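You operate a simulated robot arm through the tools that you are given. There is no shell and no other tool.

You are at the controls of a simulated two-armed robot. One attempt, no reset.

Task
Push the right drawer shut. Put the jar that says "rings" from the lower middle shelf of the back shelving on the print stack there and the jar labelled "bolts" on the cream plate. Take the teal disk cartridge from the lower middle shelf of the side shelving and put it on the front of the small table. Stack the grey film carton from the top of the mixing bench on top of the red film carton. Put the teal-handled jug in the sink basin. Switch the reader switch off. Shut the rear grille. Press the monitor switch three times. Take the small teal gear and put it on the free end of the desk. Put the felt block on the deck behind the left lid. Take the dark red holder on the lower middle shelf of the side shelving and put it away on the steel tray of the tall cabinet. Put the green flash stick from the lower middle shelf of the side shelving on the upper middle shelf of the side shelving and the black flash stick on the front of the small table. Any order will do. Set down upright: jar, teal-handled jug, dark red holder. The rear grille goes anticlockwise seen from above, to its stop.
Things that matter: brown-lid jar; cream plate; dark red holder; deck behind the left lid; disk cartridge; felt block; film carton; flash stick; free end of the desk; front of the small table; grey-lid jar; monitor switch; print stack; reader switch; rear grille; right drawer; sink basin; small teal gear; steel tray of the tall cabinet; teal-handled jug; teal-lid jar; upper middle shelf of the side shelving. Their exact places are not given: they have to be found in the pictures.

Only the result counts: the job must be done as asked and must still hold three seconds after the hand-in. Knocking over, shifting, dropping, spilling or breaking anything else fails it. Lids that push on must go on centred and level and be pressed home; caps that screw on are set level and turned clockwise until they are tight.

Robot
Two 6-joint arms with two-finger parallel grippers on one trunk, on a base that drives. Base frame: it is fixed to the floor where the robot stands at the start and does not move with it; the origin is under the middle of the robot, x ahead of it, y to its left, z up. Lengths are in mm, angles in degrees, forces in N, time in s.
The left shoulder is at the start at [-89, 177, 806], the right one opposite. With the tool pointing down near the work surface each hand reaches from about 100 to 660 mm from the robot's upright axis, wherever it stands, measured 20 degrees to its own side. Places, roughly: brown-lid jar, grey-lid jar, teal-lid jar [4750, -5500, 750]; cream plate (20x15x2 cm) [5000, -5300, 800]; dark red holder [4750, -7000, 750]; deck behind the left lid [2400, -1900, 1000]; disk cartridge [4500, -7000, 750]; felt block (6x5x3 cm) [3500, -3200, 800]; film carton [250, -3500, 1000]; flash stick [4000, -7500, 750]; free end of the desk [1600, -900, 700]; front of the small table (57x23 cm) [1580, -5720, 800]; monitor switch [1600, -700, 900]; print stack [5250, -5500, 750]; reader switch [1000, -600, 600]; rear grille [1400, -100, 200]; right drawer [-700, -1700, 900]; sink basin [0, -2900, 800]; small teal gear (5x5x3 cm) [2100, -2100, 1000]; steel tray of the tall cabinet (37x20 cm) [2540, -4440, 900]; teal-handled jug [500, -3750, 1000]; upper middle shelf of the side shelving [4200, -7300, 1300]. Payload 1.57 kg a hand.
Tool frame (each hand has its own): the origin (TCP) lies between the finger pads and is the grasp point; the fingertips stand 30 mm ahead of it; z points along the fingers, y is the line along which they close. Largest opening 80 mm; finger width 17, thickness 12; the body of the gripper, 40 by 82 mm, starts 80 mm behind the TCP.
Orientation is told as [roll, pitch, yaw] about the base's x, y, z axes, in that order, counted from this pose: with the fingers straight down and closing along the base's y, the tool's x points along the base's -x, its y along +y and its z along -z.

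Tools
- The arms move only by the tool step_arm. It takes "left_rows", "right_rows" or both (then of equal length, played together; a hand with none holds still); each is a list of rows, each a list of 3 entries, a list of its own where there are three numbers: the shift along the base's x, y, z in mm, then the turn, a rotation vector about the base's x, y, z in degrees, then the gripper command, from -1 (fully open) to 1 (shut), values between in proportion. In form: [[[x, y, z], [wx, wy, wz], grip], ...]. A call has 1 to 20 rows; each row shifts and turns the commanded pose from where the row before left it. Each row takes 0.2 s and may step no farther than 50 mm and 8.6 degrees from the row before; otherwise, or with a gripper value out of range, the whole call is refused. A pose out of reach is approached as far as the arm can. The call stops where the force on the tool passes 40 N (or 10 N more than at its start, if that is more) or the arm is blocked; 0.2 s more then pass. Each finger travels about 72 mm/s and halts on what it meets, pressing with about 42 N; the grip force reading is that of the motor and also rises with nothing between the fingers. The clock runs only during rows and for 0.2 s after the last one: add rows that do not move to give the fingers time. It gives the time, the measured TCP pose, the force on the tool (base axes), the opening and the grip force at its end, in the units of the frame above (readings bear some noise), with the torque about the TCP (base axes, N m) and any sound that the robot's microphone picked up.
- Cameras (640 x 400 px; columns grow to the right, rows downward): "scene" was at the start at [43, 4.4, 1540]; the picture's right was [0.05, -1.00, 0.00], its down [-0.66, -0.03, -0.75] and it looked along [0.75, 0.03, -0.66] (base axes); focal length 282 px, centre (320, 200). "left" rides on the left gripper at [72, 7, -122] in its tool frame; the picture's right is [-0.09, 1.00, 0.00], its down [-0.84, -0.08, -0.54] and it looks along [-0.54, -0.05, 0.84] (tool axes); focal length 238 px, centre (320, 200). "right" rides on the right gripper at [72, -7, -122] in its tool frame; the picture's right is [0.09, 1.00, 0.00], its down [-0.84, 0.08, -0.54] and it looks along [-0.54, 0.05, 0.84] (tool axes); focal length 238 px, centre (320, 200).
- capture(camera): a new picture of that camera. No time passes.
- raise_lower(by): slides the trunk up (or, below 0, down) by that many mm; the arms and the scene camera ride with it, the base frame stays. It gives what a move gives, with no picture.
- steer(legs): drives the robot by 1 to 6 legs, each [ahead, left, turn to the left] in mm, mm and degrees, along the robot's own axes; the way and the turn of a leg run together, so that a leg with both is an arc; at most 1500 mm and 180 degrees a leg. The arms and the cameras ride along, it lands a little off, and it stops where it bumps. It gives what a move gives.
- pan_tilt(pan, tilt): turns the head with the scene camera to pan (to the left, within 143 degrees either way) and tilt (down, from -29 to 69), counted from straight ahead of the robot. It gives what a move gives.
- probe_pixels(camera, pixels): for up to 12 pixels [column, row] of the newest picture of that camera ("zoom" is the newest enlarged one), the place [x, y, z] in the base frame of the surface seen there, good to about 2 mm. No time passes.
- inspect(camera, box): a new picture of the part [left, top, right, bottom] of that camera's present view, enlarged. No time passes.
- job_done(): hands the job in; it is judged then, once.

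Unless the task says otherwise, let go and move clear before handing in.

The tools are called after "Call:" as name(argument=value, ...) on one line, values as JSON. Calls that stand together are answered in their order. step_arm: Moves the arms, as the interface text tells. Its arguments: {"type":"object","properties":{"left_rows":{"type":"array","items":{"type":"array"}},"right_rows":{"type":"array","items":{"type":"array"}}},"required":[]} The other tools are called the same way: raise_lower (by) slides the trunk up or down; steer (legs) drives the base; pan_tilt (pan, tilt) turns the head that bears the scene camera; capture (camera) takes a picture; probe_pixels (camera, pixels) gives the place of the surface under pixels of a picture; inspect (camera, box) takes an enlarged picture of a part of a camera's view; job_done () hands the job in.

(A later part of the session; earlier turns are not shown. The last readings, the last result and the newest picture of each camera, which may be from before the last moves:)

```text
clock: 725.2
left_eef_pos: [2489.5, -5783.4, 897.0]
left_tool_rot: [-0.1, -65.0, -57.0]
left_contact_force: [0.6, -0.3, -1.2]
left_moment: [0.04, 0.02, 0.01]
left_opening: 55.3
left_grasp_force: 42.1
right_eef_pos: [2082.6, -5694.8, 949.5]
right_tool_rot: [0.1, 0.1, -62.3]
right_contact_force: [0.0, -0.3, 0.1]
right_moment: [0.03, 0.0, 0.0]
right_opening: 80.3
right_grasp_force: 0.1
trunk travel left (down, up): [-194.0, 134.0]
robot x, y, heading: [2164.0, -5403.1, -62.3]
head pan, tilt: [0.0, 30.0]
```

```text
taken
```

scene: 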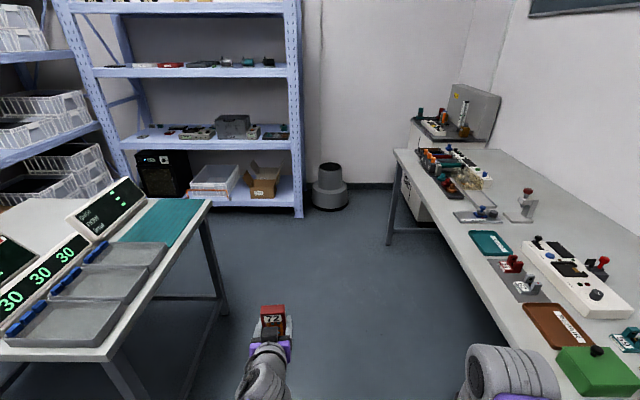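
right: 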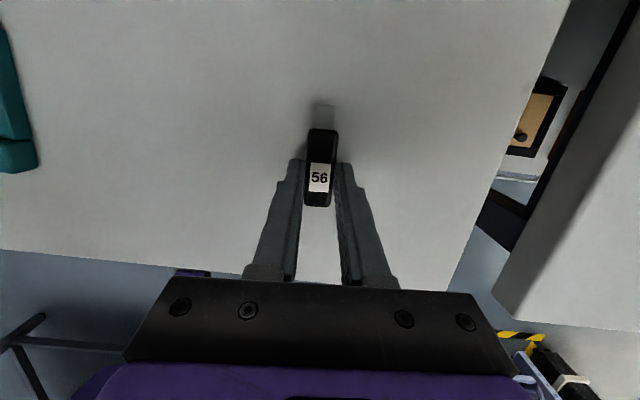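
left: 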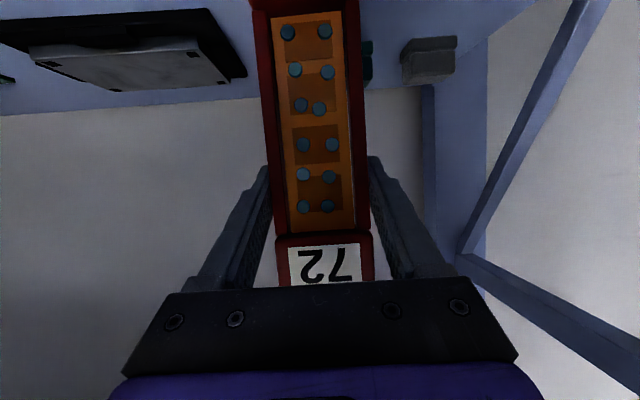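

Before turning, look at the tall cabinet's front to get its geometry.

Call:
pan_tilt(pan=120, tilt=25)

Call:
capture(camera="scene")

Call:
inspect(camera="scene", box=[60, 120, 340, 330])

```text
clock: 727.2
left_eef_pos: [2491.1, -5784.1, 895.9]
left_tool_rot: [-0.1, -65.0, -57.0]
left_contact_force: [0.8, 0.2, -0.1]
left_moment: [0.01, 0.0, 0.0]
left_opening: 55.3
left_grasp_force: 42.4
right_eef_pos: [2081.1, -5696.2, 948.6]
right_tool_rot: [0.1, 0.2, -62.3]
right_contact_force: [-0.5, -0.1, 0.5]
right_moment: [0.02, 0.0, 0.02]
right_opening: 80.0
right_grasp_force: 0.1
trunk travel left (down, up): [-194.0, 134.0]
robot x, y, heading: [2160.3, -5402.0, -62.0]
head pan, tilt: [120.0, 25.0]
```

```text
taken
```

scene: 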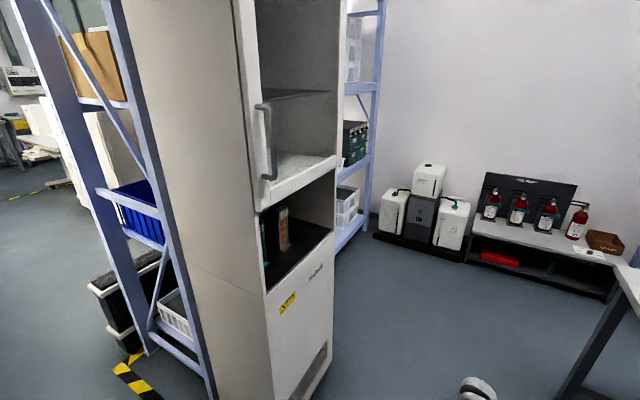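

```text
1.90 times, centred on (200, 225) of scene
```

zoom: 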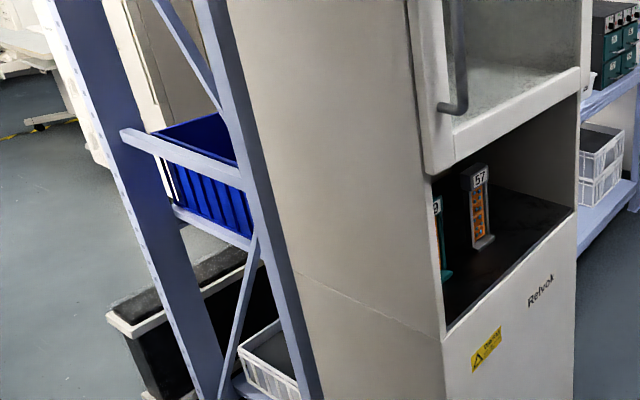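

The lower niche with a dark tray holds a teal and a grey holder. Probe tray and cabinet edges.

Call:
probe_pixels(camera="scene", pixels=[[300, 265], [320, 240], [285, 275], [330, 232], [265, 290], [283, 238], [270, 265], [265, 180], [300, 195], [330, 165], [295, 170], [335, 300]])

Call:
probe_pixels(camera="zoom", pixels=[[490, 245], [540, 225], [500, 205], [480, 240], [450, 320], [575, 205], [455, 100], [520, 120], [440, 240], [440, 275], [560, 200], [475, 170]])

```text
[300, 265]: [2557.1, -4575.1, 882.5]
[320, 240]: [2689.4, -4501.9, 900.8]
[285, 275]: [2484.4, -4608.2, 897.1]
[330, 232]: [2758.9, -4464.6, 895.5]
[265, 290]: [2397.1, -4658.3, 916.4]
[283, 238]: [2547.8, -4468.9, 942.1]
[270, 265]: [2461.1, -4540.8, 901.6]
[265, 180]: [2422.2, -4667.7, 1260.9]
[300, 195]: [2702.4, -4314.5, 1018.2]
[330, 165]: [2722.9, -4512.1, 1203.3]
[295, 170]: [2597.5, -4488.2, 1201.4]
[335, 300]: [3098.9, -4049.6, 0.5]
```

```text
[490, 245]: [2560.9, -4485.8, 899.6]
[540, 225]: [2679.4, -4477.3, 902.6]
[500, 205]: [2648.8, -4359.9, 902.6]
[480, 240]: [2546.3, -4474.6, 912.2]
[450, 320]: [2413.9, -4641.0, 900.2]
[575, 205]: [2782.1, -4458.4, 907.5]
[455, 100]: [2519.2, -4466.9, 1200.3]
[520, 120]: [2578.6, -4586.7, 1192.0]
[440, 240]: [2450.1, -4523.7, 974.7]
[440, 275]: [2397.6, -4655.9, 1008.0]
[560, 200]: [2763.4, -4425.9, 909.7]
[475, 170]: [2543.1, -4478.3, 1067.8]
```

Tray surface z≈902, front at s≈5238, ceiling z≈1190, existing holders at n≈65 and 176; free place at n≈287. Check the middle table's near edge before manoeuvring.

Call:
pan_tilt(pan=35, tilt=40)

Call:
capture(camera="scene")

Call:
probe_pixels(camera="scene", pixels=[[330, 250], [200, 180], [100, 120], [340, 200], [450, 100], [60, 110], [300, 260], [150, 150]])

```text
clock: 728.8
left_eef_pos: [2490.7, -5783.5, 896.0]
left_tool_rot: [-0.1, -64.9, -57.0]
left_contact_force: [0.0, 0.0, -1.3]
left_moment: [0.0, 0.0, 0.01]
left_opening: 55.5
left_grasp_force: 41.7
right_eef_pos: [2082.2, -5694.8, 949.5]
right_tool_rot: [0.0, 0.1, -62.4]
right_contact_force: [0.1, -0.2, 0.2]
right_moment: [0.0, -0.07, 0.02]
right_opening: 80.1
right_grasp_force: 0.0
trunk travel left (down, up): [-194.0, 134.0]
robot x, y, heading: [2162.2, -5400.3, -62.0]
head pan, tilt: [35.0, 40.0]
```

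```text
taken
```

scene: 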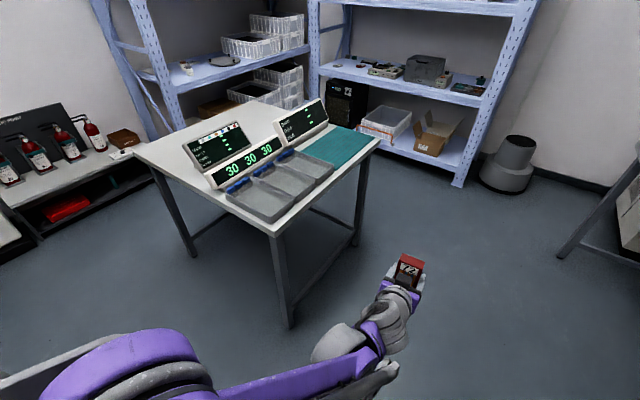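

```text
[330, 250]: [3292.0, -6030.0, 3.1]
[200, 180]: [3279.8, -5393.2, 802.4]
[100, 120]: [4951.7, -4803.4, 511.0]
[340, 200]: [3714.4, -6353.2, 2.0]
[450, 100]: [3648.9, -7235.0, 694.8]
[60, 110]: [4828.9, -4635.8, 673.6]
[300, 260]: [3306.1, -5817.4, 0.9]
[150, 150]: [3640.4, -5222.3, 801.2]
```

The table's near edge is at s≈6280, leaving room. Turn left 180° with the holder held in front, then back up and strafe to the cabinet front.

Call:
steer(legs=[[0, 0, 90], [0, 0, 90]])

Call:
pan_tilt(pan=0, tilt=30)

Call:
capture(camera="scene")

```text
clock: 736.8
left_eef_pos: [1850.3, -5002.4, 896.1]
left_tool_rot: [-0.1, -65.0, 120.6]
left_contact_force: [0.1, 0.1, -0.3]
left_moment: [0.03, 0.01, 0.01]
left_opening: 55.6
left_grasp_force: 42.0
right_eef_pos: [2253.5, -5108.9, 949.6]
right_tool_rot: [0.1, 0.1, 115.4]
right_contact_force: [-0.3, -0.2, -0.7]
right_moment: [0.0, 0.03, 0.01]
right_opening: 79.8
right_grasp_force: 0.0
trunk travel left (down, up): [-194.0, 134.0]
robot x, y, heading: [2159.9, -5401.0, 115.3]
head pan, tilt: [35.0, 40.0]
```

```text
clock: 737.8
left_eef_pos: [1849.6, -5003.2, 896.6]
left_tool_rot: [-0.1, -65.0, 120.5]
left_contact_force: [0.0, 0.4, -1.3]
left_moment: [-0.01, 0.02, 0.01]
left_opening: 55.5
left_grasp_force: 41.6
right_eef_pos: [2252.4, -5109.1, 949.3]
right_tool_rot: [-0.1, 0.1, 115.4]
right_contact_force: [0.4, -0.4, 0.1]
right_moment: [0.0, 0.01, -0.02]
right_opening: 80.1
right_grasp_force: 0.1
trunk travel left (down, up): [-194.0, 134.0]
robot x, y, heading: [2164.2, -5401.0, 115.4]
head pan, tilt: [0.0, 30.0]
```

```text
taken
```

scene: 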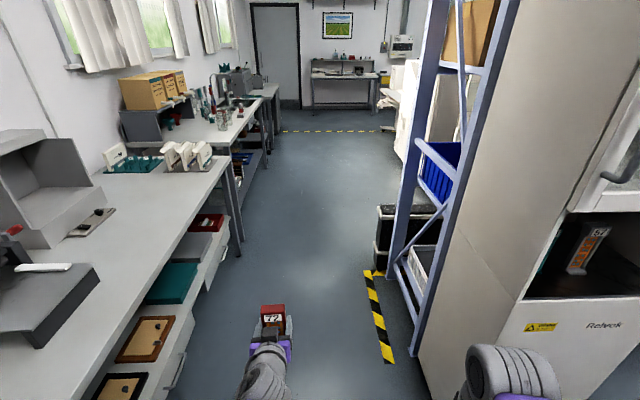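

Correct heading, back up 125 mm, and strafe right in front of the cabinet.

Call:
steer(legs=[[0, 0, 2.3], [-120, 0, 0], [0, -990, 0]])

Call:
capture(camera="scene")

Call:
inspect(camera="scene", box=[220, 140, 480, 300])

```text
clock: 747.9
left_eef_pos: [2762.3, -4667.0, 895.8]
left_tool_rot: [-0.1, -65.0, 122.5]
left_contact_force: [0.5, 0.4, -1.2]
left_moment: [-0.02, 0.04, 0.02]
left_opening: 55.5
left_grasp_force: 41.7
right_eef_pos: [3169.6, -4759.8, 949.5]
right_tool_rot: [0.1, 0.1, 117.2]
right_contact_force: [-0.3, -0.1, 0.7]
right_moment: [-0.02, 0.04, -0.01]
right_opening: 80.1
right_grasp_force: 0.0
trunk travel left (down, up): [-194.0, 134.0]
robot x, y, heading: [3086.9, -5055.8, 117.4]
head pan, tilt: [0.0, 30.0]
```

```text
taken
```

scene: 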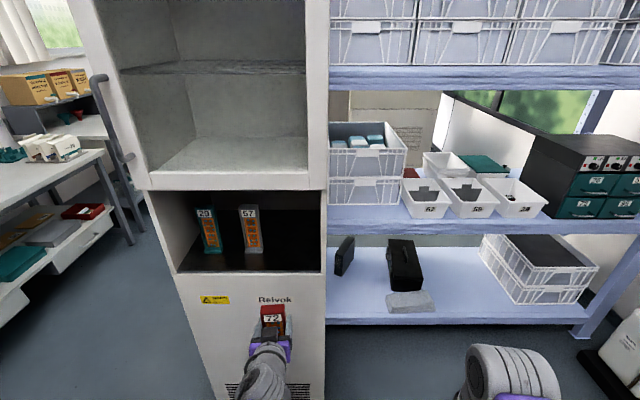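

```text
2.46 times, centred on (350, 220) of scene
```

zoom: 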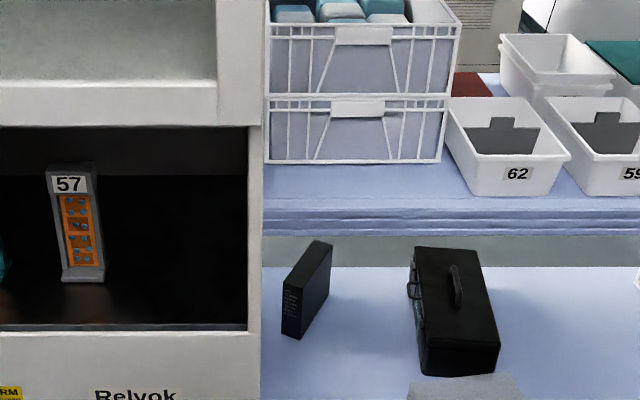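

Facing the cabinet. Probe the tray's free right part and the inner walls.

Call:
probe_pixels(camera="scene", pixels=[[285, 255], [300, 262], [315, 255], [322, 262], [250, 250], [245, 253], [256, 253], [210, 250], [290, 268], [185, 268], [290, 195], [290, 240]])

```text
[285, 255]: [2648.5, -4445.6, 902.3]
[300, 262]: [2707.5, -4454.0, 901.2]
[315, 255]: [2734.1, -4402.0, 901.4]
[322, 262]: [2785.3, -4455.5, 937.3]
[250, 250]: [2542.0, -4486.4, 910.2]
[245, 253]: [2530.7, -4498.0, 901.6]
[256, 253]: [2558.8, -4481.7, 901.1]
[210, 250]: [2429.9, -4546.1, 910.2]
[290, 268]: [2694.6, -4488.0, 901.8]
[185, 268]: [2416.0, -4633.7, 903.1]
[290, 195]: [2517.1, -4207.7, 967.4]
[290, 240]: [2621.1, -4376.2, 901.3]
```

Target: holder front at s≈5155, n≈288. Raise the trunk fully (holder base to ~923), shift right 13, then drive in 268 mm in two steps.

Call:
raise_lower(by=134)

Call:
steer(legs=[[0, -13, 0], [140, 0, 0]])

Call:
capture(camera="left")

Call:
capture(camera="scene")

```text
clock: 749.6
left_eef_pos: [2762.6, -4667.2, 1030.4]
left_tool_rot: [-0.1, -65.1, 122.4]
left_contact_force: [0.4, 0.3, -0.9]
left_moment: [0.05, -0.03, -0.01]
left_opening: 55.4
left_grasp_force: 41.9
right_eef_pos: [3168.6, -4761.3, 1083.8]
right_tool_rot: [0.0, 0.1, 117.2]
right_contact_force: [0.2, -0.3, 0.5]
right_moment: [0.02, -0.02, 0.02]
right_opening: 79.9
right_grasp_force: 0.1
trunk travel left (down, up): [-328.0, 0.0]
robot x, y, heading: [3086.3, -5052.2, 117.2]
head pan, tilt: [0.0, 30.0]
```

```text
clock: 751.3
left_eef_pos: [2708.6, -4538.9, 1030.1]
left_tool_rot: [-0.1, -65.0, 122.4]
left_contact_force: [-0.1, 0.1, -1.7]
left_moment: [-0.01, -0.01, -0.01]
left_opening: 55.4
left_grasp_force: 41.8
right_eef_pos: [3116.8, -4630.4, 1082.4]
right_tool_rot: [0.0, 0.1, 117.0]
right_contact_force: [-0.1, -0.2, 0.0]
right_moment: [-0.02, 0.02, 0.0]
right_opening: 80.1
right_grasp_force: 0.0
trunk travel left (down, up): [-328.0, 0.0]
robot x, y, heading: [3035.2, -4922.3, 117.5]
head pan, tilt: [0.0, 30.0]
```

```text
taken
```

left: 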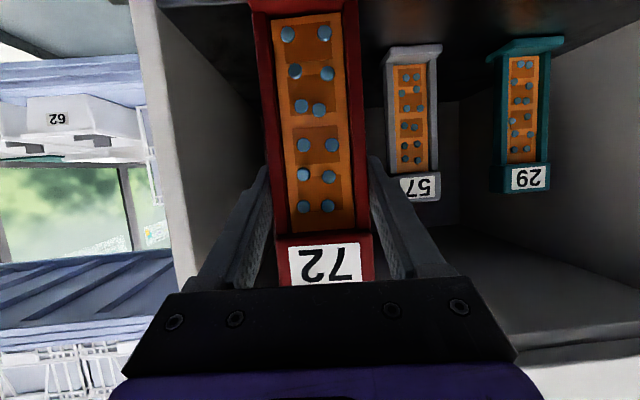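

```text
taken
```

scene: 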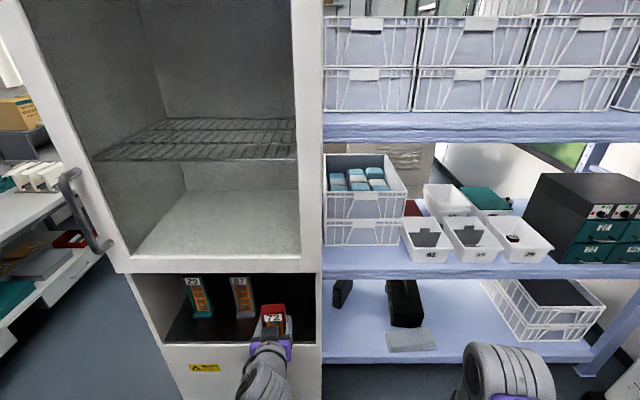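

Well aligned (grey 57 and teal 29 to the left). Drive in 128 mm more.

Call:
steer(legs=[[126, 0, 0]])

Call:
capture(camera="left")

Call:
inspect(camera="scene", box=[120, 200, 340, 400])

```text
clock: 752.6
left_eef_pos: [2651.2, -4425.5, 1029.2]
left_tool_rot: [-0.1, -64.9, 122.5]
left_contact_force: [-0.6, -0.2, -1.0]
left_moment: [-0.03, 0.04, -0.05]
left_opening: 55.4
left_grasp_force: 42.4
right_eef_pos: [3058.1, -4518.7, 1083.5]
right_tool_rot: [0.1, 0.1, 117.2]
right_contact_force: [-0.6, 0.6, -0.3]
right_moment: [0.03, -0.01, -0.02]
right_opening: 80.0
right_grasp_force: 0.1
trunk travel left (down, up): [-328.0, 0.0]
robot x, y, heading: [2973.8, -4810.0, 117.6]
head pan, tilt: [0.0, 30.0]
```

```text
taken
```

left: 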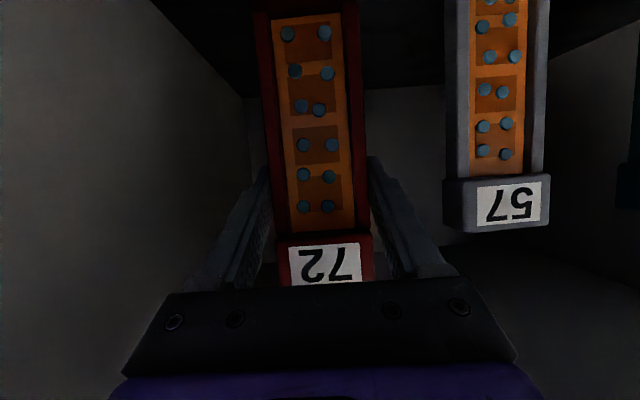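

```text
2.00 times, centred on (230, 300) of scene
```

zoom: 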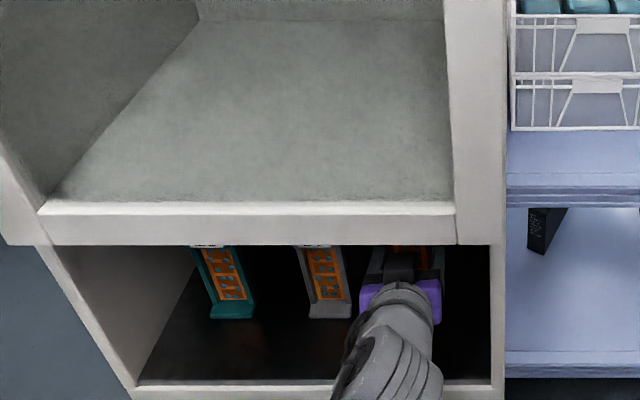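

In place. Lower the holder onto the tray.

Call:
step_arm(left_rows=[[[0, 0, -6], [0, 0, 0], 0.6], [[0, 0, -6], [0, 0, 0], 0.6], [[0, 0, -4], [0, 0, 0], 0.6], [[0, 0, 0], [0, 0, 0], 0.6]])

Call:
step_arm(left_rows=[[[0, 0, -1.5], [0, 0, 0], 0.6], [[0, 0, -1.5], [0, 0, 0], 0.6], [[0, 0, 0], [0, 0, 0], 0.6]])

Call:
step_arm(left_rows=[[[0, 0, -1], [0, 0, 0], 0.6], [[0, 0, 0], [0, 0, 0], 0.6]])

```text
clock: 753.6
left_eef_pos: [2651.0, -4425.9, 1014.2]
left_tool_rot: [-0.2, -65.0, 122.6]
left_contact_force: [-0.1, 0.1, -0.6]
left_moment: [-0.02, 0.01, -0.02]
left_opening: 55.5
left_grasp_force: 41.5
right_eef_pos: [3058.4, -4517.2, 1082.4]
right_tool_rot: [0.1, 0.1, 117.2]
right_contact_force: [0.9, 0.2, -0.6]
right_moment: [-0.02, 0.0, 0.01]
right_opening: 80.2
right_grasp_force: 0.1
trunk travel left (down, up): [-328.0, 0.0]
robot x, y, heading: [2975.1, -4812.5, 117.5]
head pan, tilt: [0.0, 30.0]
```

```text
clock: 754.4
left_eef_pos: [2650.9, -4425.7, 1012.5]
left_tool_rot: [0.0, -64.9, 122.5]
left_contact_force: [0.6, 0.5, -0.8]
left_moment: [0.03, -0.02, 0.01]
left_opening: 55.5
left_grasp_force: 42.1
right_eef_pos: [3057.3, -4517.2, 1083.7]
right_tool_rot: [0.1, 0.1, 117.2]
right_contact_force: [1.1, -0.5, 0.4]
right_moment: [0.01, -0.03, 0.01]
right_opening: 80.2
right_grasp_force: 0.0
trunk travel left (down, up): [-328.0, 0.0]
robot x, y, heading: [2978.8, -4810.5, 117.5]
head pan, tilt: [0.0, 30.0]
```

```text
clock: 755.0
left_eef_pos: [2651.9, -4426.1, 1010.4]
left_tool_rot: [-0.2, -65.0, 122.6]
left_contact_force: [0.8, -0.5, -0.9]
left_moment: [0.01, 0.0, -0.02]
left_opening: 55.4
left_grasp_force: 41.9
right_eef_pos: [3057.2, -4517.1, 1083.4]
right_tool_rot: [0.1, 0.0, 117.2]
right_contact_force: [0.2, -0.4, 0.1]
right_moment: [0.0, -0.02, 0.01]
right_opening: 80.1
right_grasp_force: 0.2
trunk travel left (down, up): [-328.0, 0.0]
robot x, y, heading: [2969.8, -4813.3, 117.6]
head pan, tilt: [0.0, 30.0]
```

Call:
step_arm(left_rows=[[[0, 0, -1], [0, 0, 0], 0.6], [[0, 0, 0], [0, 0, 0], 0.6]])

Call:
step_arm(left_rows=[[[0, 0, -1], [0, 0, 0], 0.6], [[0, 0, 0], [0, 0, 0], 0.6]])

Call:
step_arm(left_rows=[[[0, 0, -1], [0, 0, 0], 0.6], [[0, 0, 0], [0, 0, 0], 0.6]])

```text
clock: 755.6
left_eef_pos: [2651.1, -4424.8, 1008.9]
left_tool_rot: [-0.1, -65.0, 122.5]
left_contact_force: [0.2, -0.3, -1.5]
left_moment: [-0.03, -0.01, -0.01]
left_opening: 55.4
left_grasp_force: 41.9
right_eef_pos: [3058.1, -4516.3, 1083.4]
right_tool_rot: [0.0, 0.1, 117.2]
right_contact_force: [0.4, -0.7, -0.2]
right_moment: [-0.01, -0.01, -0.02]
right_opening: 80.1
right_grasp_force: 0.1
trunk travel left (down, up): [-328.0, 0.0]
robot x, y, heading: [2976.3, -4814.8, 117.7]
head pan, tilt: [0.0, 30.0]
```

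```text
clock: 756.2
left_eef_pos: [2651.5, -4424.4, 1008.1]
left_tool_rot: [-0.1, -65.0, 122.5]
left_contact_force: [0.5, 0.0, -2.1]
left_moment: [0.01, -0.02, -0.03]
left_opening: 55.3
left_grasp_force: 41.9
right_eef_pos: [3057.7, -4517.3, 1082.3]
right_tool_rot: [0.0, 0.0, 117.2]
right_contact_force: [-0.6, 0.4, -0.1]
right_moment: [-0.03, 0.02, -0.01]
right_opening: 79.9
right_grasp_force: 0.1
trunk travel left (down, up): [-328.0, 0.0]
robot x, y, heading: [2975.4, -4808.2, 117.5]
head pan, tilt: [0.0, 30.0]
```

```text
clock: 756.8
left_eef_pos: [2651.3, -4425.9, 1007.7]
left_tool_rot: [-0.1, -65.0, 122.4]
left_contact_force: [0.2, 0.2, -1.6]
left_moment: [0.0, -0.03, -0.01]
left_opening: 55.5
left_grasp_force: 41.7
right_eef_pos: [3057.0, -4518.3, 1082.4]
right_tool_rot: [0.1, 0.0, 117.2]
right_contact_force: [-0.2, -0.8, -0.7]
right_moment: [-0.01, -0.02, 0.0]
right_opening: 80.0
right_grasp_force: 0.0
trunk travel left (down, up): [-328.0, 0.0]
robot x, y, heading: [2976.5, -4807.6, 117.4]
head pan, tilt: [0.0, 30.0]
```

Call:
step_arm(left_rows=[[[0, 0, -1], [0, 0, 0], 0.6], [[0, 0, 0], [0, 0, 0], 0.6]])

Call:
step_arm(left_rows=[[[0, 0, -1], [0, 0, 0], 0.6], [[0, 0, 0], [0, 0, 0], 0.6]])

Call:
capture(camera="left")

```text
clock: 757.4
left_eef_pos: [2652.5, -4426.1, 1006.1]
left_tool_rot: [-0.2, -65.1, 122.4]
left_contact_force: [-0.7, 0.4, 7.4]
left_moment: [-0.14, 0.05, -0.01]
left_opening: 55.2
left_grasp_force: 42.1
right_eef_pos: [3057.3, -4516.9, 1082.9]
right_tool_rot: [0.2, -0.1, 117.2]
right_contact_force: [0.9, 0.4, -0.1]
right_moment: [-0.01, 0.0, 0.0]
right_opening: 79.6
right_grasp_force: 0.1
trunk travel left (down, up): [-328.0, 0.0]
robot x, y, heading: [2975.1, -4810.0, 117.4]
head pan, tilt: [0.0, 30.0]
```

```text
clock: 758.0
left_eef_pos: [2651.6, -4425.8, 1007.9]
left_tool_rot: [-0.1, -65.0, 122.4]
left_contact_force: [0.2, 0.5, 17.9]
left_moment: [-0.15, -0.13, 0.02]
left_opening: 55.2
left_grasp_force: 41.8
right_eef_pos: [3058.4, -4518.8, 1083.8]
right_tool_rot: [0.2, 0.0, 117.2]
right_contact_force: [0.6, -0.3, 0.2]
right_moment: [-0.01, 0.04, 0.0]
right_opening: 79.9
right_grasp_force: 0.0
trunk travel left (down, up): [-328.0, 0.0]
robot x, y, heading: [2974.6, -4811.4, 117.4]
head pan, tilt: [0.0, 30.0]
```

```text
taken
```

left: 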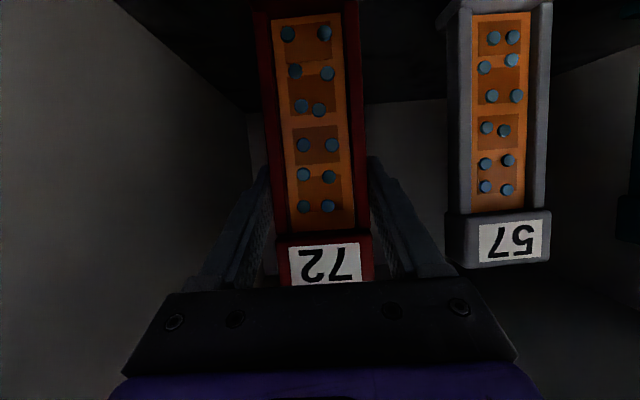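

Contact (18 N). Open and draw straight back.

Call:
step_arm(left_rows=[[[0, 0, 0.3], [0, 0, 0], 0.6], [[0, 0, 0], [0, 0, 0], -0.5], [[0, 0, 0], [0, 0, 0], -0.8], [[0, 0, 0], [0, 0, 0], -1], [[0, 0, 0], [0, 0, 0], -1], [[11, -17, 0], [0, 0, 0], -1], [[21.5, -33.7, 0], [0, 0, 0], -1], [[21.5, -33.7, 0], [0, 0, 0], -1], [[0, 0, 0], [0, 0, 0], -1]])

Call:
capture(camera="left")

```text
clock: 760.0
left_eef_pos: [2703.4, -4506.6, 1006.0]
left_tool_rot: [-0.1, -65.0, 122.5]
left_contact_force: [0.6, -0.1, 0.1]
left_moment: [0.02, 0.01, -0.02]
left_opening: 79.8
left_grasp_force: 0.1
right_eef_pos: [3057.4, -4518.0, 1082.4]
right_tool_rot: [0.1, 0.1, 117.2]
right_contact_force: [0.5, 0.2, 0.2]
right_moment: [0.03, 0.0, 0.02]
right_opening: 80.2
right_grasp_force: 0.1
trunk travel left (down, up): [-328.0, 0.0]
robot x, y, heading: [2975.9, -4809.9, 117.4]
head pan, tilt: [0.0, 30.0]
```

```text
taken
```

left: 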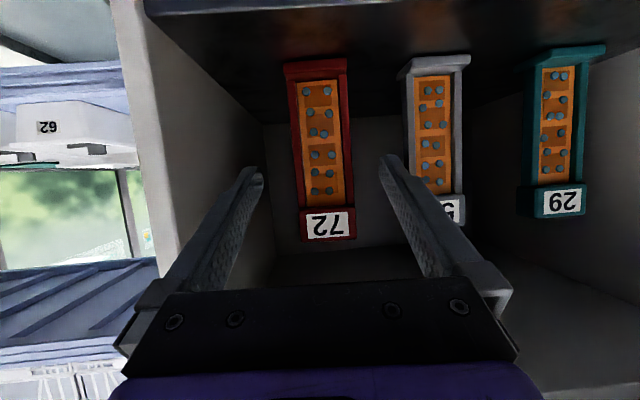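

The dark red holder stands upright on the tray. Back away and fold the left hand.

Call:
steer(legs=[[-265, 0, 0]])

Call:
step_arm(left_rows=[[[8.6, -16.6, 0], [-6.83, -4.35, 0], -1], [[8.6, -16.6, 0], [-6.83, -4.35, 0], -1], [[8.6, -16.6, 0], [-6.83, -4.35, 0], -1], [[8.6, -16.6, 0], [-6.83, -4.35, 0], -1], [[8.6, -16.6, 0], [-6.83, -4.35, 0], -1], [[8.6, -16.6, 0], [-6.83, -4.35, 0], -1], [[8.6, -16.6, 0], [-6.83, -4.35, 0], -1], [[8.6, -16.6, 0], [-6.83, -4.35, 0], -1], [[0, -20, 0], [0, 0, -5], -1], [[0, -20, 0], [0, 0, 0], -1]])

Call:
capture(camera="scene")

```text
clock: 761.9
left_eef_pos: [2826.6, -4741.3, 1005.2]
left_tool_rot: [-0.1, -64.9, 122.2]
left_contact_force: [0.0, 0.0, -0.8]
left_moment: [0.02, 0.01, -0.01]
left_opening: 80.3
left_grasp_force: 0.1
right_eef_pos: [3181.5, -4754.7, 1083.8]
right_tool_rot: [0.1, 0.0, 116.8]
right_contact_force: [-0.4, -0.5, 0.1]
right_moment: [-0.01, 0.03, -0.02]
right_opening: 80.1
right_grasp_force: 0.1
trunk travel left (down, up): [-328.0, 0.0]
robot x, y, heading: [3097.3, -5046.5, 117.1]
head pan, tilt: [0.0, 30.0]
```

```text
clock: 764.1
left_eef_pos: [2896.7, -4917.3, 1006.7]
left_tool_rot: [-0.4, -0.2, 117.3]
left_contact_force: [-0.5, -0.1, 0.1]
left_moment: [0.03, 0.02, -0.01]
left_opening: 80.1
left_grasp_force: 0.0
right_eef_pos: [3181.8, -4755.4, 1083.0]
right_tool_rot: [0.0, 0.1, 116.9]
right_contact_force: [-0.1, 0.3, 0.2]
right_moment: [-0.01, -0.02, -0.01]
right_opening: 80.3
right_grasp_force: 0.0
trunk travel left (down, up): [-328.0, 0.0]
robot x, y, heading: [3096.7, -5046.5, 117.1]
head pan, tilt: [0.0, 30.0]
```

```text
taken
```

scene: 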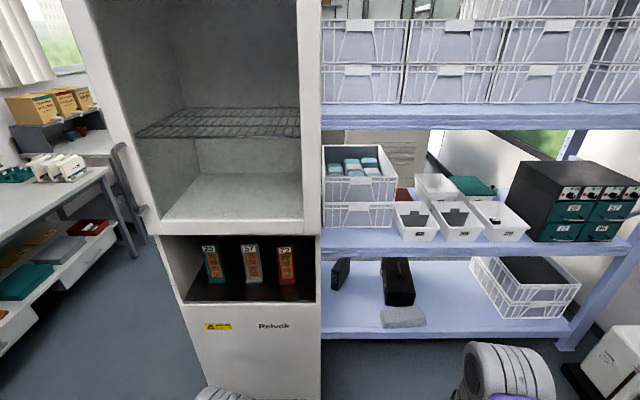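

Three holders stand in the tray. Now toward the jars; probe nearby obstacles on the right first.

Call:
pan_tilt(pan=-60, tilt=40)

Call:
capture(camera="scene")

Call:
pan_tilt(pan=-120, tilt=40)

Call:
capture(camera="scene")

Call:
probe_pixels(camera="scene", pixels=[[100, 200], [200, 250], [320, 300], [400, 200], [500, 200], [300, 150], [150, 150], [550, 150]])

```text
clock: 765.4
left_eef_pos: [2896.8, -4915.3, 1006.1]
left_tool_rot: [-0.4, -0.2, 117.4]
left_contact_force: [0.0, -0.4, 0.0]
left_moment: [0.01, 0.01, -0.01]
left_opening: 79.7
left_grasp_force: 0.0
right_eef_pos: [3182.1, -4754.7, 1083.1]
right_tool_rot: [0.0, 0.1, 117.0]
right_contact_force: [-0.2, 0.9, 0.2]
right_moment: [0.02, -0.01, 0.0]
right_opening: 80.3
right_grasp_force: 0.0
trunk travel left (down, up): [-328.0, 0.0]
robot x, y, heading: [3100.5, -5047.4, 116.8]
head pan, tilt: [-60.0, 40.0]
```

```text
taken
```

scene: 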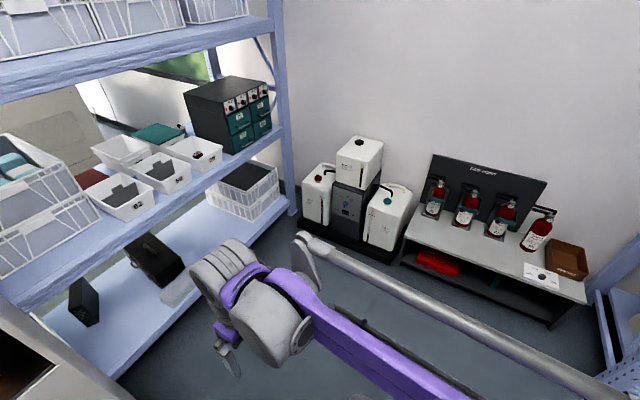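

```text
clock: 766.7
left_eef_pos: [2896.7, -4915.3, 1006.6]
left_tool_rot: [-0.4, -0.3, 117.4]
left_contact_force: [0.3, 0.6, -0.9]
left_moment: [0.0, 0.0, 0.03]
left_opening: 80.1
left_grasp_force: 0.0
right_eef_pos: [3182.3, -4754.8, 1082.6]
right_tool_rot: [0.1, 0.1, 116.9]
right_contact_force: [-1.2, 0.4, -0.5]
right_moment: [-0.02, -0.01, -0.01]
right_opening: 80.0
right_grasp_force: 0.0
trunk travel left (down, up): [-328.0, 0.0]
robot x, y, heading: [3095.1, -5047.6, 117.2]
head pan, tilt: [-120.0, 40.0]
```

```text
taken
```

scene: 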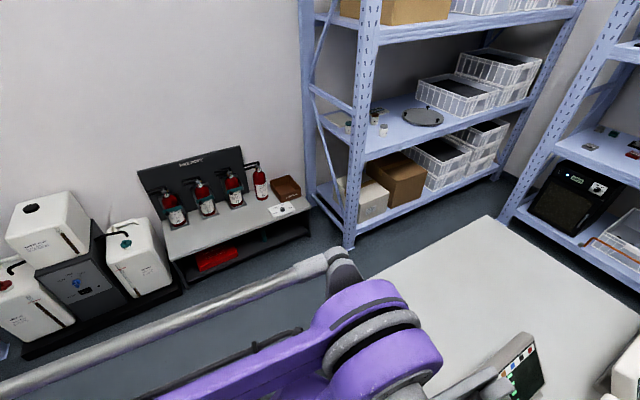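

```text
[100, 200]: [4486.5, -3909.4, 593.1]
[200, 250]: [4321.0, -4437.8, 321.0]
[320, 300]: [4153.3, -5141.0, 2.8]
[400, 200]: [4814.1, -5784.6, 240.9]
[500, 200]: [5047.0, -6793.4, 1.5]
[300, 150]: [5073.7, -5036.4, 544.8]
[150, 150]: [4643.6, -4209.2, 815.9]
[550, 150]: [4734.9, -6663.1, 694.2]
```

The lane between the table (n≈830) and the shelving (n≈1560) is free. Strafe to n≈1170 and drive backward along it.

Call:
steer(legs=[[0, 0, 0.6], [0, -780, 0]])

Call:
pan_tilt(pan=-140, tilt=45)

Call:
capture(camera="scene")

```text
clock: 774.1
left_eef_pos: [3573.1, -4559.5, 1005.6]
left_tool_rot: [-0.4, -0.2, 118.4]
left_contact_force: [0.2, -0.8, -1.0]
left_moment: [-0.02, -0.01, 0.0]
left_opening: 80.0
left_grasp_force: 0.0
right_eef_pos: [3857.1, -4392.7, 1083.7]
right_tool_rot: [0.1, 0.1, 118.0]
right_contact_force: [0.0, -0.3, 0.4]
right_moment: [0.0, -0.02, 0.0]
right_opening: 80.1
right_grasp_force: 0.1
trunk travel left (down, up): [-328.0, 0.0]
robot x, y, heading: [3776.3, -4689.2, 118.0]
head pan, tilt: [-120.0, 40.0]
```

```text
clock: 775.0
left_eef_pos: [3572.5, -4558.5, 1005.8]
left_tool_rot: [-0.5, -0.1, 118.3]
left_contact_force: [0.0, -0.4, -0.2]
left_moment: [0.05, -0.03, -0.02]
left_opening: 79.9
left_grasp_force: 0.1
right_eef_pos: [3856.1, -4392.9, 1083.5]
right_tool_rot: [0.1, 0.1, 118.0]
right_contact_force: [0.0, -1.5, -0.1]
right_moment: [0.01, 0.0, -0.01]
right_opening: 79.7
right_grasp_force: 0.1
trunk travel left (down, up): [-328.0, 0.0]
robot x, y, heading: [3775.9, -4691.5, 117.8]
head pan, tilt: [-140.0, 45.0]
```

```text
taken
```

scene: 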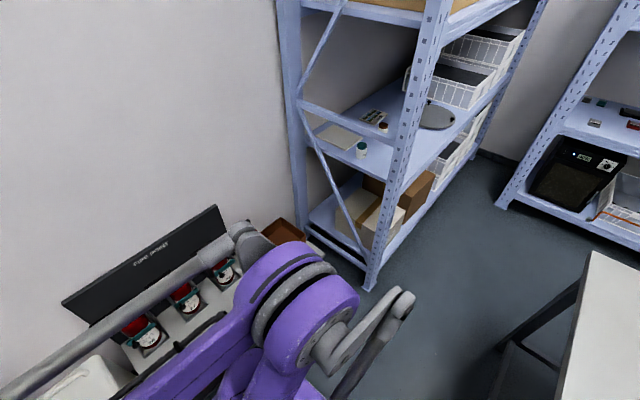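

Call:
probe_pixels(camera="scene", pixels=[[370, 288], [590, 255], [560, 390], [400, 130], [300, 60], [480, 180], [360, 150], [275, 230], [500, 300]])

```text
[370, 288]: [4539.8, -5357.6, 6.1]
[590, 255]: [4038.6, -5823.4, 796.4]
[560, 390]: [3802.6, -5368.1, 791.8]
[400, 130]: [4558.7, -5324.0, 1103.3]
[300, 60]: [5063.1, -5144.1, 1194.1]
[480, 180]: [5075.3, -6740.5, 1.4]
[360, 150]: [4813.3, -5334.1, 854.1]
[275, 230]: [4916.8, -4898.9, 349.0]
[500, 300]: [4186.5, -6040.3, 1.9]
```

The lane is only 656 mm wide – too tight. I'll go around the table via the far side instead.

Call:
pan_tilt(pan=0, tilt=35)

Call:
steer(legs=[[0, 0, -0.4], [0, 1000, 0], [0, 735, 0]])

Call:
steer(legs=[[-1000, 0, 0], [-580, 0, 0]])

Call:
capture(camera="scene")

```text
clock: 777.2
left_eef_pos: [3573.9, -4557.8, 1006.3]
left_tool_rot: [-0.5, -0.1, 118.5]
left_contact_force: [-1.4, -0.4, -0.1]
left_moment: [-0.02, -0.01, 0.0]
left_opening: 80.2
left_grasp_force: 0.0
right_eef_pos: [3855.3, -4392.5, 1083.1]
right_tool_rot: [0.1, 0.2, 117.9]
right_contact_force: [0.3, 0.4, -0.2]
right_moment: [0.03, 0.01, -0.01]
right_opening: 80.0
right_grasp_force: 0.1
trunk travel left (down, up): [-328.0, 0.0]
robot x, y, heading: [3775.7, -4688.7, 117.9]
head pan, tilt: [0.0, 35.0]
```

```text
clock: 793.2
left_eef_pos: [2019.8, -5366.1, 1005.2]
left_tool_rot: [-0.4, -0.2, 117.9]
left_contact_force: [-0.2, 1.0, -0.2]
left_moment: [0.03, -0.01, 0.02]
left_opening: 80.1
left_grasp_force: 0.1
right_eef_pos: [2304.0, -5202.7, 1083.3]
right_tool_rot: [0.0, 0.1, 117.6]
right_contact_force: [0.2, 0.3, -0.2]
right_moment: [0.0, 0.0, -0.01]
right_opening: 80.0
right_grasp_force: 0.0
trunk travel left (down, up): [-328.0, 0.0]
robot x, y, heading: [2223.8, -5497.8, 118.0]
head pan, tilt: [0.0, 35.0]
```

```text
clock: 801.2
left_eef_pos: [2731.0, -6747.3, 1006.2]
left_tool_rot: [-0.5, -0.2, 117.3]
left_contact_force: [0.8, 0.4, 0.3]
left_moment: [-0.02, -0.01, -0.01]
left_opening: 80.1
left_grasp_force: 0.0
right_eef_pos: [3016.6, -6588.5, 1084.1]
right_tool_rot: [0.2, 0.1, 116.8]
right_contact_force: [0.4, 0.2, 0.7]
right_moment: [-0.03, -0.01, -0.02]
right_opening: 80.2
right_grasp_force: 0.1
trunk travel left (down, up): [-328.0, 0.0]
robot x, y, heading: [2932.6, -6878.5, 116.9]
head pan, tilt: [0.0, 35.0]
```

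```text
taken
```

scene: 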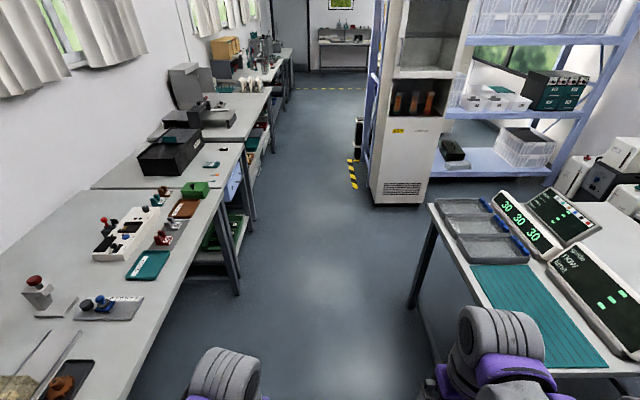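

Clear of the table's far end. Strafe right to n≈1060, turn to face the back shelving.

Call:
steer(legs=[[0, 0, 0.8], [0, -1000, 0], [0, -660, 0]])

Call:
steer(legs=[[0, 0, -90]])

Call:
pan_tilt(pan=15, tilt=40)

Call:
capture(camera="scene")

```text
clock: 816.5
left_eef_pos: [4209.6, -5997.7, 1005.8]
left_tool_rot: [-0.3, -0.2, 117.0]
left_contact_force: [0.0, 0.1, 0.3]
left_moment: [-0.02, 0.0, 0.01]
left_opening: 79.8
left_grasp_force: 0.1
right_eef_pos: [4494.5, -5838.9, 1082.7]
right_tool_rot: [0.1, 0.1, 116.6]
right_contact_force: [-0.9, 0.3, -0.1]
right_moment: [0.0, 0.0, -0.01]
right_opening: 80.1
right_grasp_force: 0.1
trunk travel left (down, up): [-328.0, 0.0]
robot x, y, heading: [4408.9, -6132.0, 116.9]
head pan, tilt: [0.0, 35.0]
```

```text
clock: 820.8
left_eef_pos: [4550.8, -5937.5, 1006.0]
left_tool_rot: [-0.4, -0.2, 24.9]
left_contact_force: [-0.5, 0.2, 0.5]
left_moment: [-0.01, 0.02, -0.01]
left_opening: 80.2
left_grasp_force: 0.0
right_eef_pos: [4701.3, -6228.5, 1083.7]
right_tool_rot: [0.1, 0.1, 24.5]
right_contact_force: [-0.2, -0.3, -0.1]
right_moment: [0.02, 0.0, -0.02]
right_opening: 80.2
right_grasp_force: 0.0
trunk travel left (down, up): [-328.0, 0.0]
robot x, y, heading: [4412.0, -6134.1, 25.0]
head pan, tilt: [0.0, 35.0]
```

```text
clock: 821.5
left_eef_pos: [4553.5, -5936.4, 1006.8]
left_tool_rot: [-0.5, -0.2, 25.0]
left_contact_force: [0.1, -0.7, -0.7]
left_moment: [0.04, 0.02, -0.01]
left_opening: 80.0
left_grasp_force: 0.0
right_eef_pos: [4701.8, -6229.9, 1082.5]
right_tool_rot: [0.1, 0.2, 24.6]
right_contact_force: [-0.2, -0.1, -0.4]
right_moment: [0.04, 0.01, -0.01]
right_opening: 80.0
right_grasp_force: 0.0
trunk travel left (down, up): [-328.0, 0.0]
robot x, y, heading: [4408.6, -6131.9, 24.6]
head pan, tilt: [15.0, 40.0]
```

```text
taken
```

scene: 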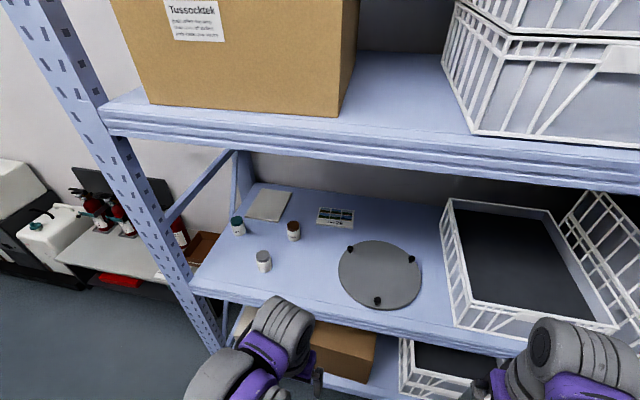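

Good view. Probe shelf height, the beam above, jars, stack and plate.

Call:
inspect(camera="scene", box=[210, 170, 390, 300])

Call:
probe_pixels(camera="zoom", pixels=[[235, 145], [225, 185], [130, 255], [125, 295], [40, 125], [35, 160], [170, 95], [360, 115], [180, 320], [320, 200], [410, 130], [300, 260]])

Call:
probe_pixels(camera="scene", pixels=[[300, 155], [300, 120], [200, 295], [400, 335], [270, 205], [335, 216], [250, 188], [290, 192], [320, 208], [350, 225]])

```text
3.08 times, centred on (300, 235) of scene
```

zoom: 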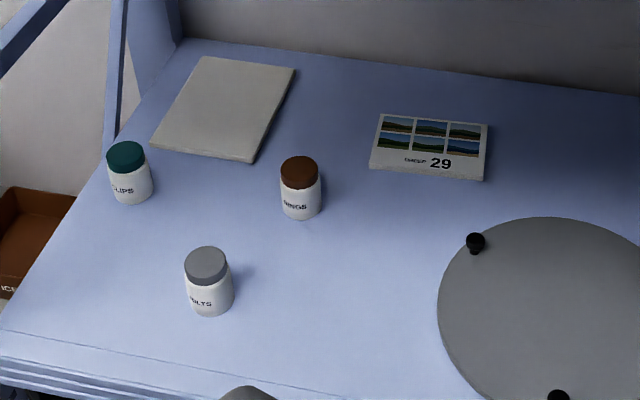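

```text
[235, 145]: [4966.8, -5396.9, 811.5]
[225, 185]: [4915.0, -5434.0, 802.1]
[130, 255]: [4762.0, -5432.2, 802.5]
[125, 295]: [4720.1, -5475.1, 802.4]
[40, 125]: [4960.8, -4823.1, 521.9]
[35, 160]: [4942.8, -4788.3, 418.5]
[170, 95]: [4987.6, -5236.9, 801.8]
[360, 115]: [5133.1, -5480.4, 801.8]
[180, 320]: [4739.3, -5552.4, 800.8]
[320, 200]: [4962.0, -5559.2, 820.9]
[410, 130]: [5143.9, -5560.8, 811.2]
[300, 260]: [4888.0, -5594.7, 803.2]
```

```text
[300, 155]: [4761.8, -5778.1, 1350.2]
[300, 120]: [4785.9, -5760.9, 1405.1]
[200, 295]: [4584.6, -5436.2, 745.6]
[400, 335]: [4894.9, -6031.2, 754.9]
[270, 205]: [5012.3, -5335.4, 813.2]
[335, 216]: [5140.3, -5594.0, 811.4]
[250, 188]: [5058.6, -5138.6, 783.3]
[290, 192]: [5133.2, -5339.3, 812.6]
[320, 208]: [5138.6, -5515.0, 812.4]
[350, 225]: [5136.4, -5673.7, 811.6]
```

Call:
probe_pixels(camera="zoom", pixels=[[299, 165], [206, 258], [127, 155], [385, 118], [484, 127], [480, 172], [374, 165], [208, 62], [290, 72], [249, 155], [158, 146], [430, 145]])

```text
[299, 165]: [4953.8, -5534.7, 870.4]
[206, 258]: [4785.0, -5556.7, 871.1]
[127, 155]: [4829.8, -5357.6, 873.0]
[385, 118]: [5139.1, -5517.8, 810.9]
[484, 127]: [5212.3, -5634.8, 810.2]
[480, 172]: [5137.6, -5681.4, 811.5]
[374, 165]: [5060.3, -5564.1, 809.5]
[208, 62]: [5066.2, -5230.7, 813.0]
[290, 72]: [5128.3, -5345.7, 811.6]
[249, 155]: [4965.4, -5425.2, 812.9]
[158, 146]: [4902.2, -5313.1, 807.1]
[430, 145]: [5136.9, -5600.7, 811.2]
```

Shelf z≈802, stack top 811 centred (5137,-5600), plate top 812 centred (5016,-5329); RINGS ≈(4951,-5538), BOLTS ≈(4782,-5560), jar tops ≈872. Pull the right hand in, align, and move up to the shelving.

Call:
step_arm(right_rows=[[[-41, -18.5, 0], [0, 0, 0], -1], [[-41, -18.5, 0], [0, 0, 0], -1], [[0, 0, 0], [0, 0, 0], -1]])

Call:
steer(legs=[[0, 0, 3.1], [0, 137, 0], [185, 0, 0]])

Call:
capture(camera="scene")

```text
clock: 822.3
left_eef_pos: [4553.0, -5936.2, 1005.9]
left_tool_rot: [-0.4, -0.2, 25.1]
left_contact_force: [0.5, -0.9, -1.1]
left_moment: [0.0, 0.0, 0.03]
left_opening: 80.1
left_grasp_force: 0.2
right_eef_pos: [4623.3, -6264.7, 1083.0]
right_tool_rot: [0.1, 0.2, 24.6]
right_contact_force: [0.1, 0.4, -0.2]
right_moment: [0.01, 0.03, -0.05]
right_opening: 79.8
right_grasp_force: 0.1
trunk travel left (down, up): [-328.0, 0.0]
robot x, y, heading: [4407.5, -6134.3, 24.6]
head pan, tilt: [15.0, 40.0]
```

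```text
clock: 825.7
left_eef_pos: [4642.1, -5724.0, 1006.4]
left_tool_rot: [-0.3, -0.3, 28.2]
left_contact_force: [0.4, -0.6, -0.2]
left_moment: [0.0, -0.04, -0.01]
left_opening: 79.9
left_grasp_force: 0.1
right_eef_pos: [4729.9, -6047.2, 1081.3]
right_tool_rot: [0.1, 0.2, 27.9]
right_contact_force: [0.5, -0.8, 0.0]
right_moment: [-0.04, 0.0, 0.03]
right_opening: 80.0
right_grasp_force: 0.2
trunk travel left (down, up): [-328.0, 0.0]
robot x, y, heading: [4516.4, -5932.0, 28.3]
head pan, tilt: [15.0, 40.0]
```

```text
taken
```

scene: 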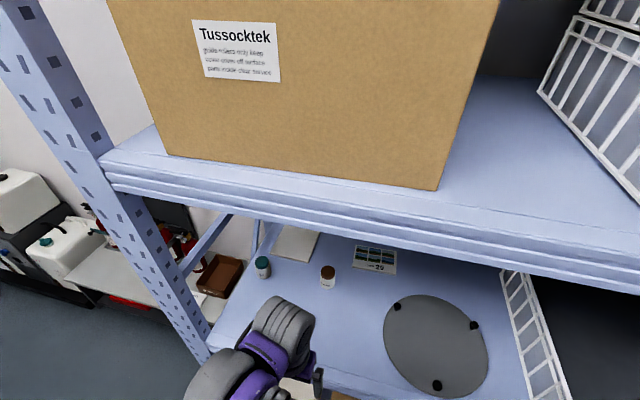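

Lower the trunk 100 mm and bring the left hand, pitched 45°, to a pre-grasp in front of the BOLTS jar.

Call:
raise_lower(by=-100)

Call:
step_arm(left_rows=[[[8.7, 19.5, -6], [3.56, -6.6, 0], -1], [[8.7, 19.5, -6], [3.56, -6.6, 0], -1], [[8.7, 19.5, -6], [3.56, -6.6, 0], -1], [[8.7, 19.5, -6], [3.56, -6.6, 0], -1], [[8.7, 19.5, -6], [3.56, -6.6, 0], -1], [[8.7, 19.5, -6], [3.56, -6.6, 0], -1], [[0, 0, 0], [0, 0, 0], -1]])

Call:
capture(camera="left")

Call:
capture(camera="scene")

```text
clock: 827.0
left_eef_pos: [4642.3, -5723.4, 906.6]
left_tool_rot: [-0.4, -0.2, 28.2]
left_contact_force: [-0.7, -0.1, -0.2]
left_moment: [0.02, 0.03, 0.02]
left_opening: 80.1
left_grasp_force: 0.0
right_eef_pos: [4730.2, -6048.2, 981.4]
right_tool_rot: [0.1, 0.2, 27.7]
right_contact_force: [0.1, 0.2, 0.0]
right_moment: [-0.01, -0.01, -0.05]
right_opening: 79.9
right_grasp_force: 0.0
trunk travel left (down, up): [-228.0, 100.0]
robot x, y, heading: [4512.7, -5927.1, 27.7]
head pan, tilt: [15.0, 40.0]
```

```text
clock: 828.6
left_eef_pos: [4693.9, -5605.2, 869.9]
left_tool_rot: [-0.3, -45.3, 28.0]
left_contact_force: [0.1, 0.0, 0.5]
left_moment: [-0.01, 0.01, -0.03]
left_opening: 79.8
left_grasp_force: 0.0
right_eef_pos: [4731.1, -6047.5, 983.1]
right_tool_rot: [0.1, 0.1, 27.8]
right_contact_force: [-0.6, -0.2, 0.4]
right_moment: [0.02, 0.02, -0.02]
right_opening: 79.6
right_grasp_force: 0.2
trunk travel left (down, up): [-228.0, 100.0]
robot x, y, heading: [4511.3, -5931.2, 28.2]
head pan, tilt: [15.0, 40.0]
```

```text
taken
```

left: 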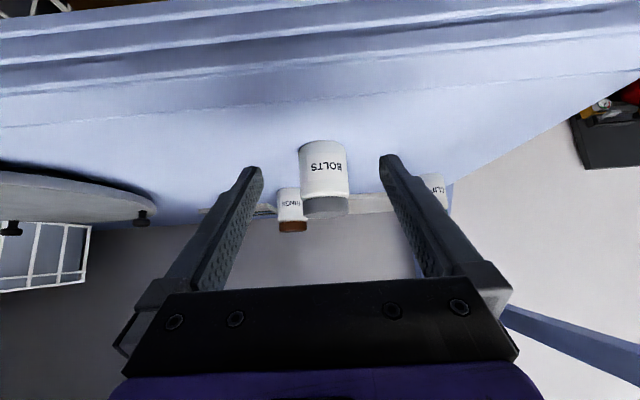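

```text
taken
```

scene: 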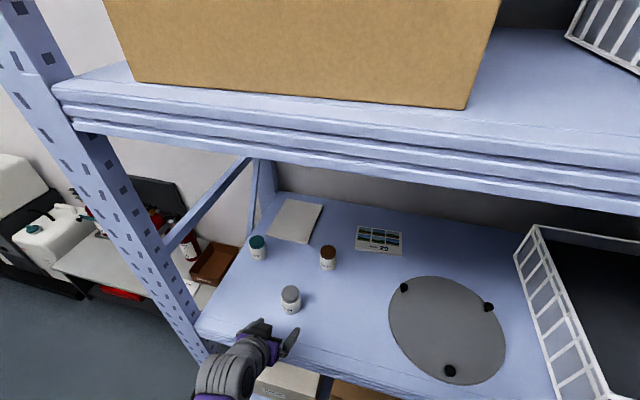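

The BOLTS jar is centred at (325,175) before the fingers. Probe its sides.

Call:
probe_pixels(camera="left", pixels=[[303, 165], [345, 163], [324, 165], [324, 145], [328, 205], [310, 195], [343, 195], [256, 172], [388, 162]])

```text
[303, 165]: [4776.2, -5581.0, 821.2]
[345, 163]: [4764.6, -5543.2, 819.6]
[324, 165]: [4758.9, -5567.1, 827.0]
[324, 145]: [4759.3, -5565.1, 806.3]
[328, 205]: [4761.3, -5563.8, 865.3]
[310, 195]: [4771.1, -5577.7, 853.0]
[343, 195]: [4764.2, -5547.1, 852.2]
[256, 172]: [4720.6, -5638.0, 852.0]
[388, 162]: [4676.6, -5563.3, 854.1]
```

Laterally centred. Advance 96 mm, lowering 22 mm, then close.

Call:
step_arm(left_rows=[[[28.2, 15.2, -7], [0, 0, 0], -1], [[28.2, 15.2, -7], [0, 0, 0], -1], [[28.2, 15.2, -8], [0, 0, 0], -1], [[0, 0, 0], [0, 0, 0], -1]])

Call:
capture(camera="left")

```text
clock: 829.6
left_eef_pos: [4776.9, -5562.0, 847.9]
left_tool_rot: [-0.3, -45.3, 28.1]
left_contact_force: [-0.3, -0.4, -0.6]
left_moment: [-0.02, 0.01, 0.01]
left_opening: 80.0
left_grasp_force: 0.0
right_eef_pos: [4730.6, -6047.7, 982.3]
right_tool_rot: [0.2, 0.1, 27.8]
right_contact_force: [-0.5, -0.3, -0.2]
right_moment: [0.0, -0.01, -0.01]
right_opening: 80.1
right_grasp_force: 0.0
trunk travel left (down, up): [-228.0, 100.0]
robot x, y, heading: [4513.6, -5927.6, 28.1]
head pan, tilt: [15.0, 40.0]
```

```text
taken
```

left: 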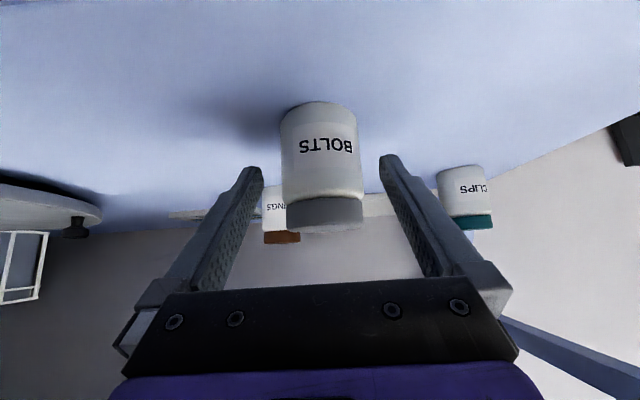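

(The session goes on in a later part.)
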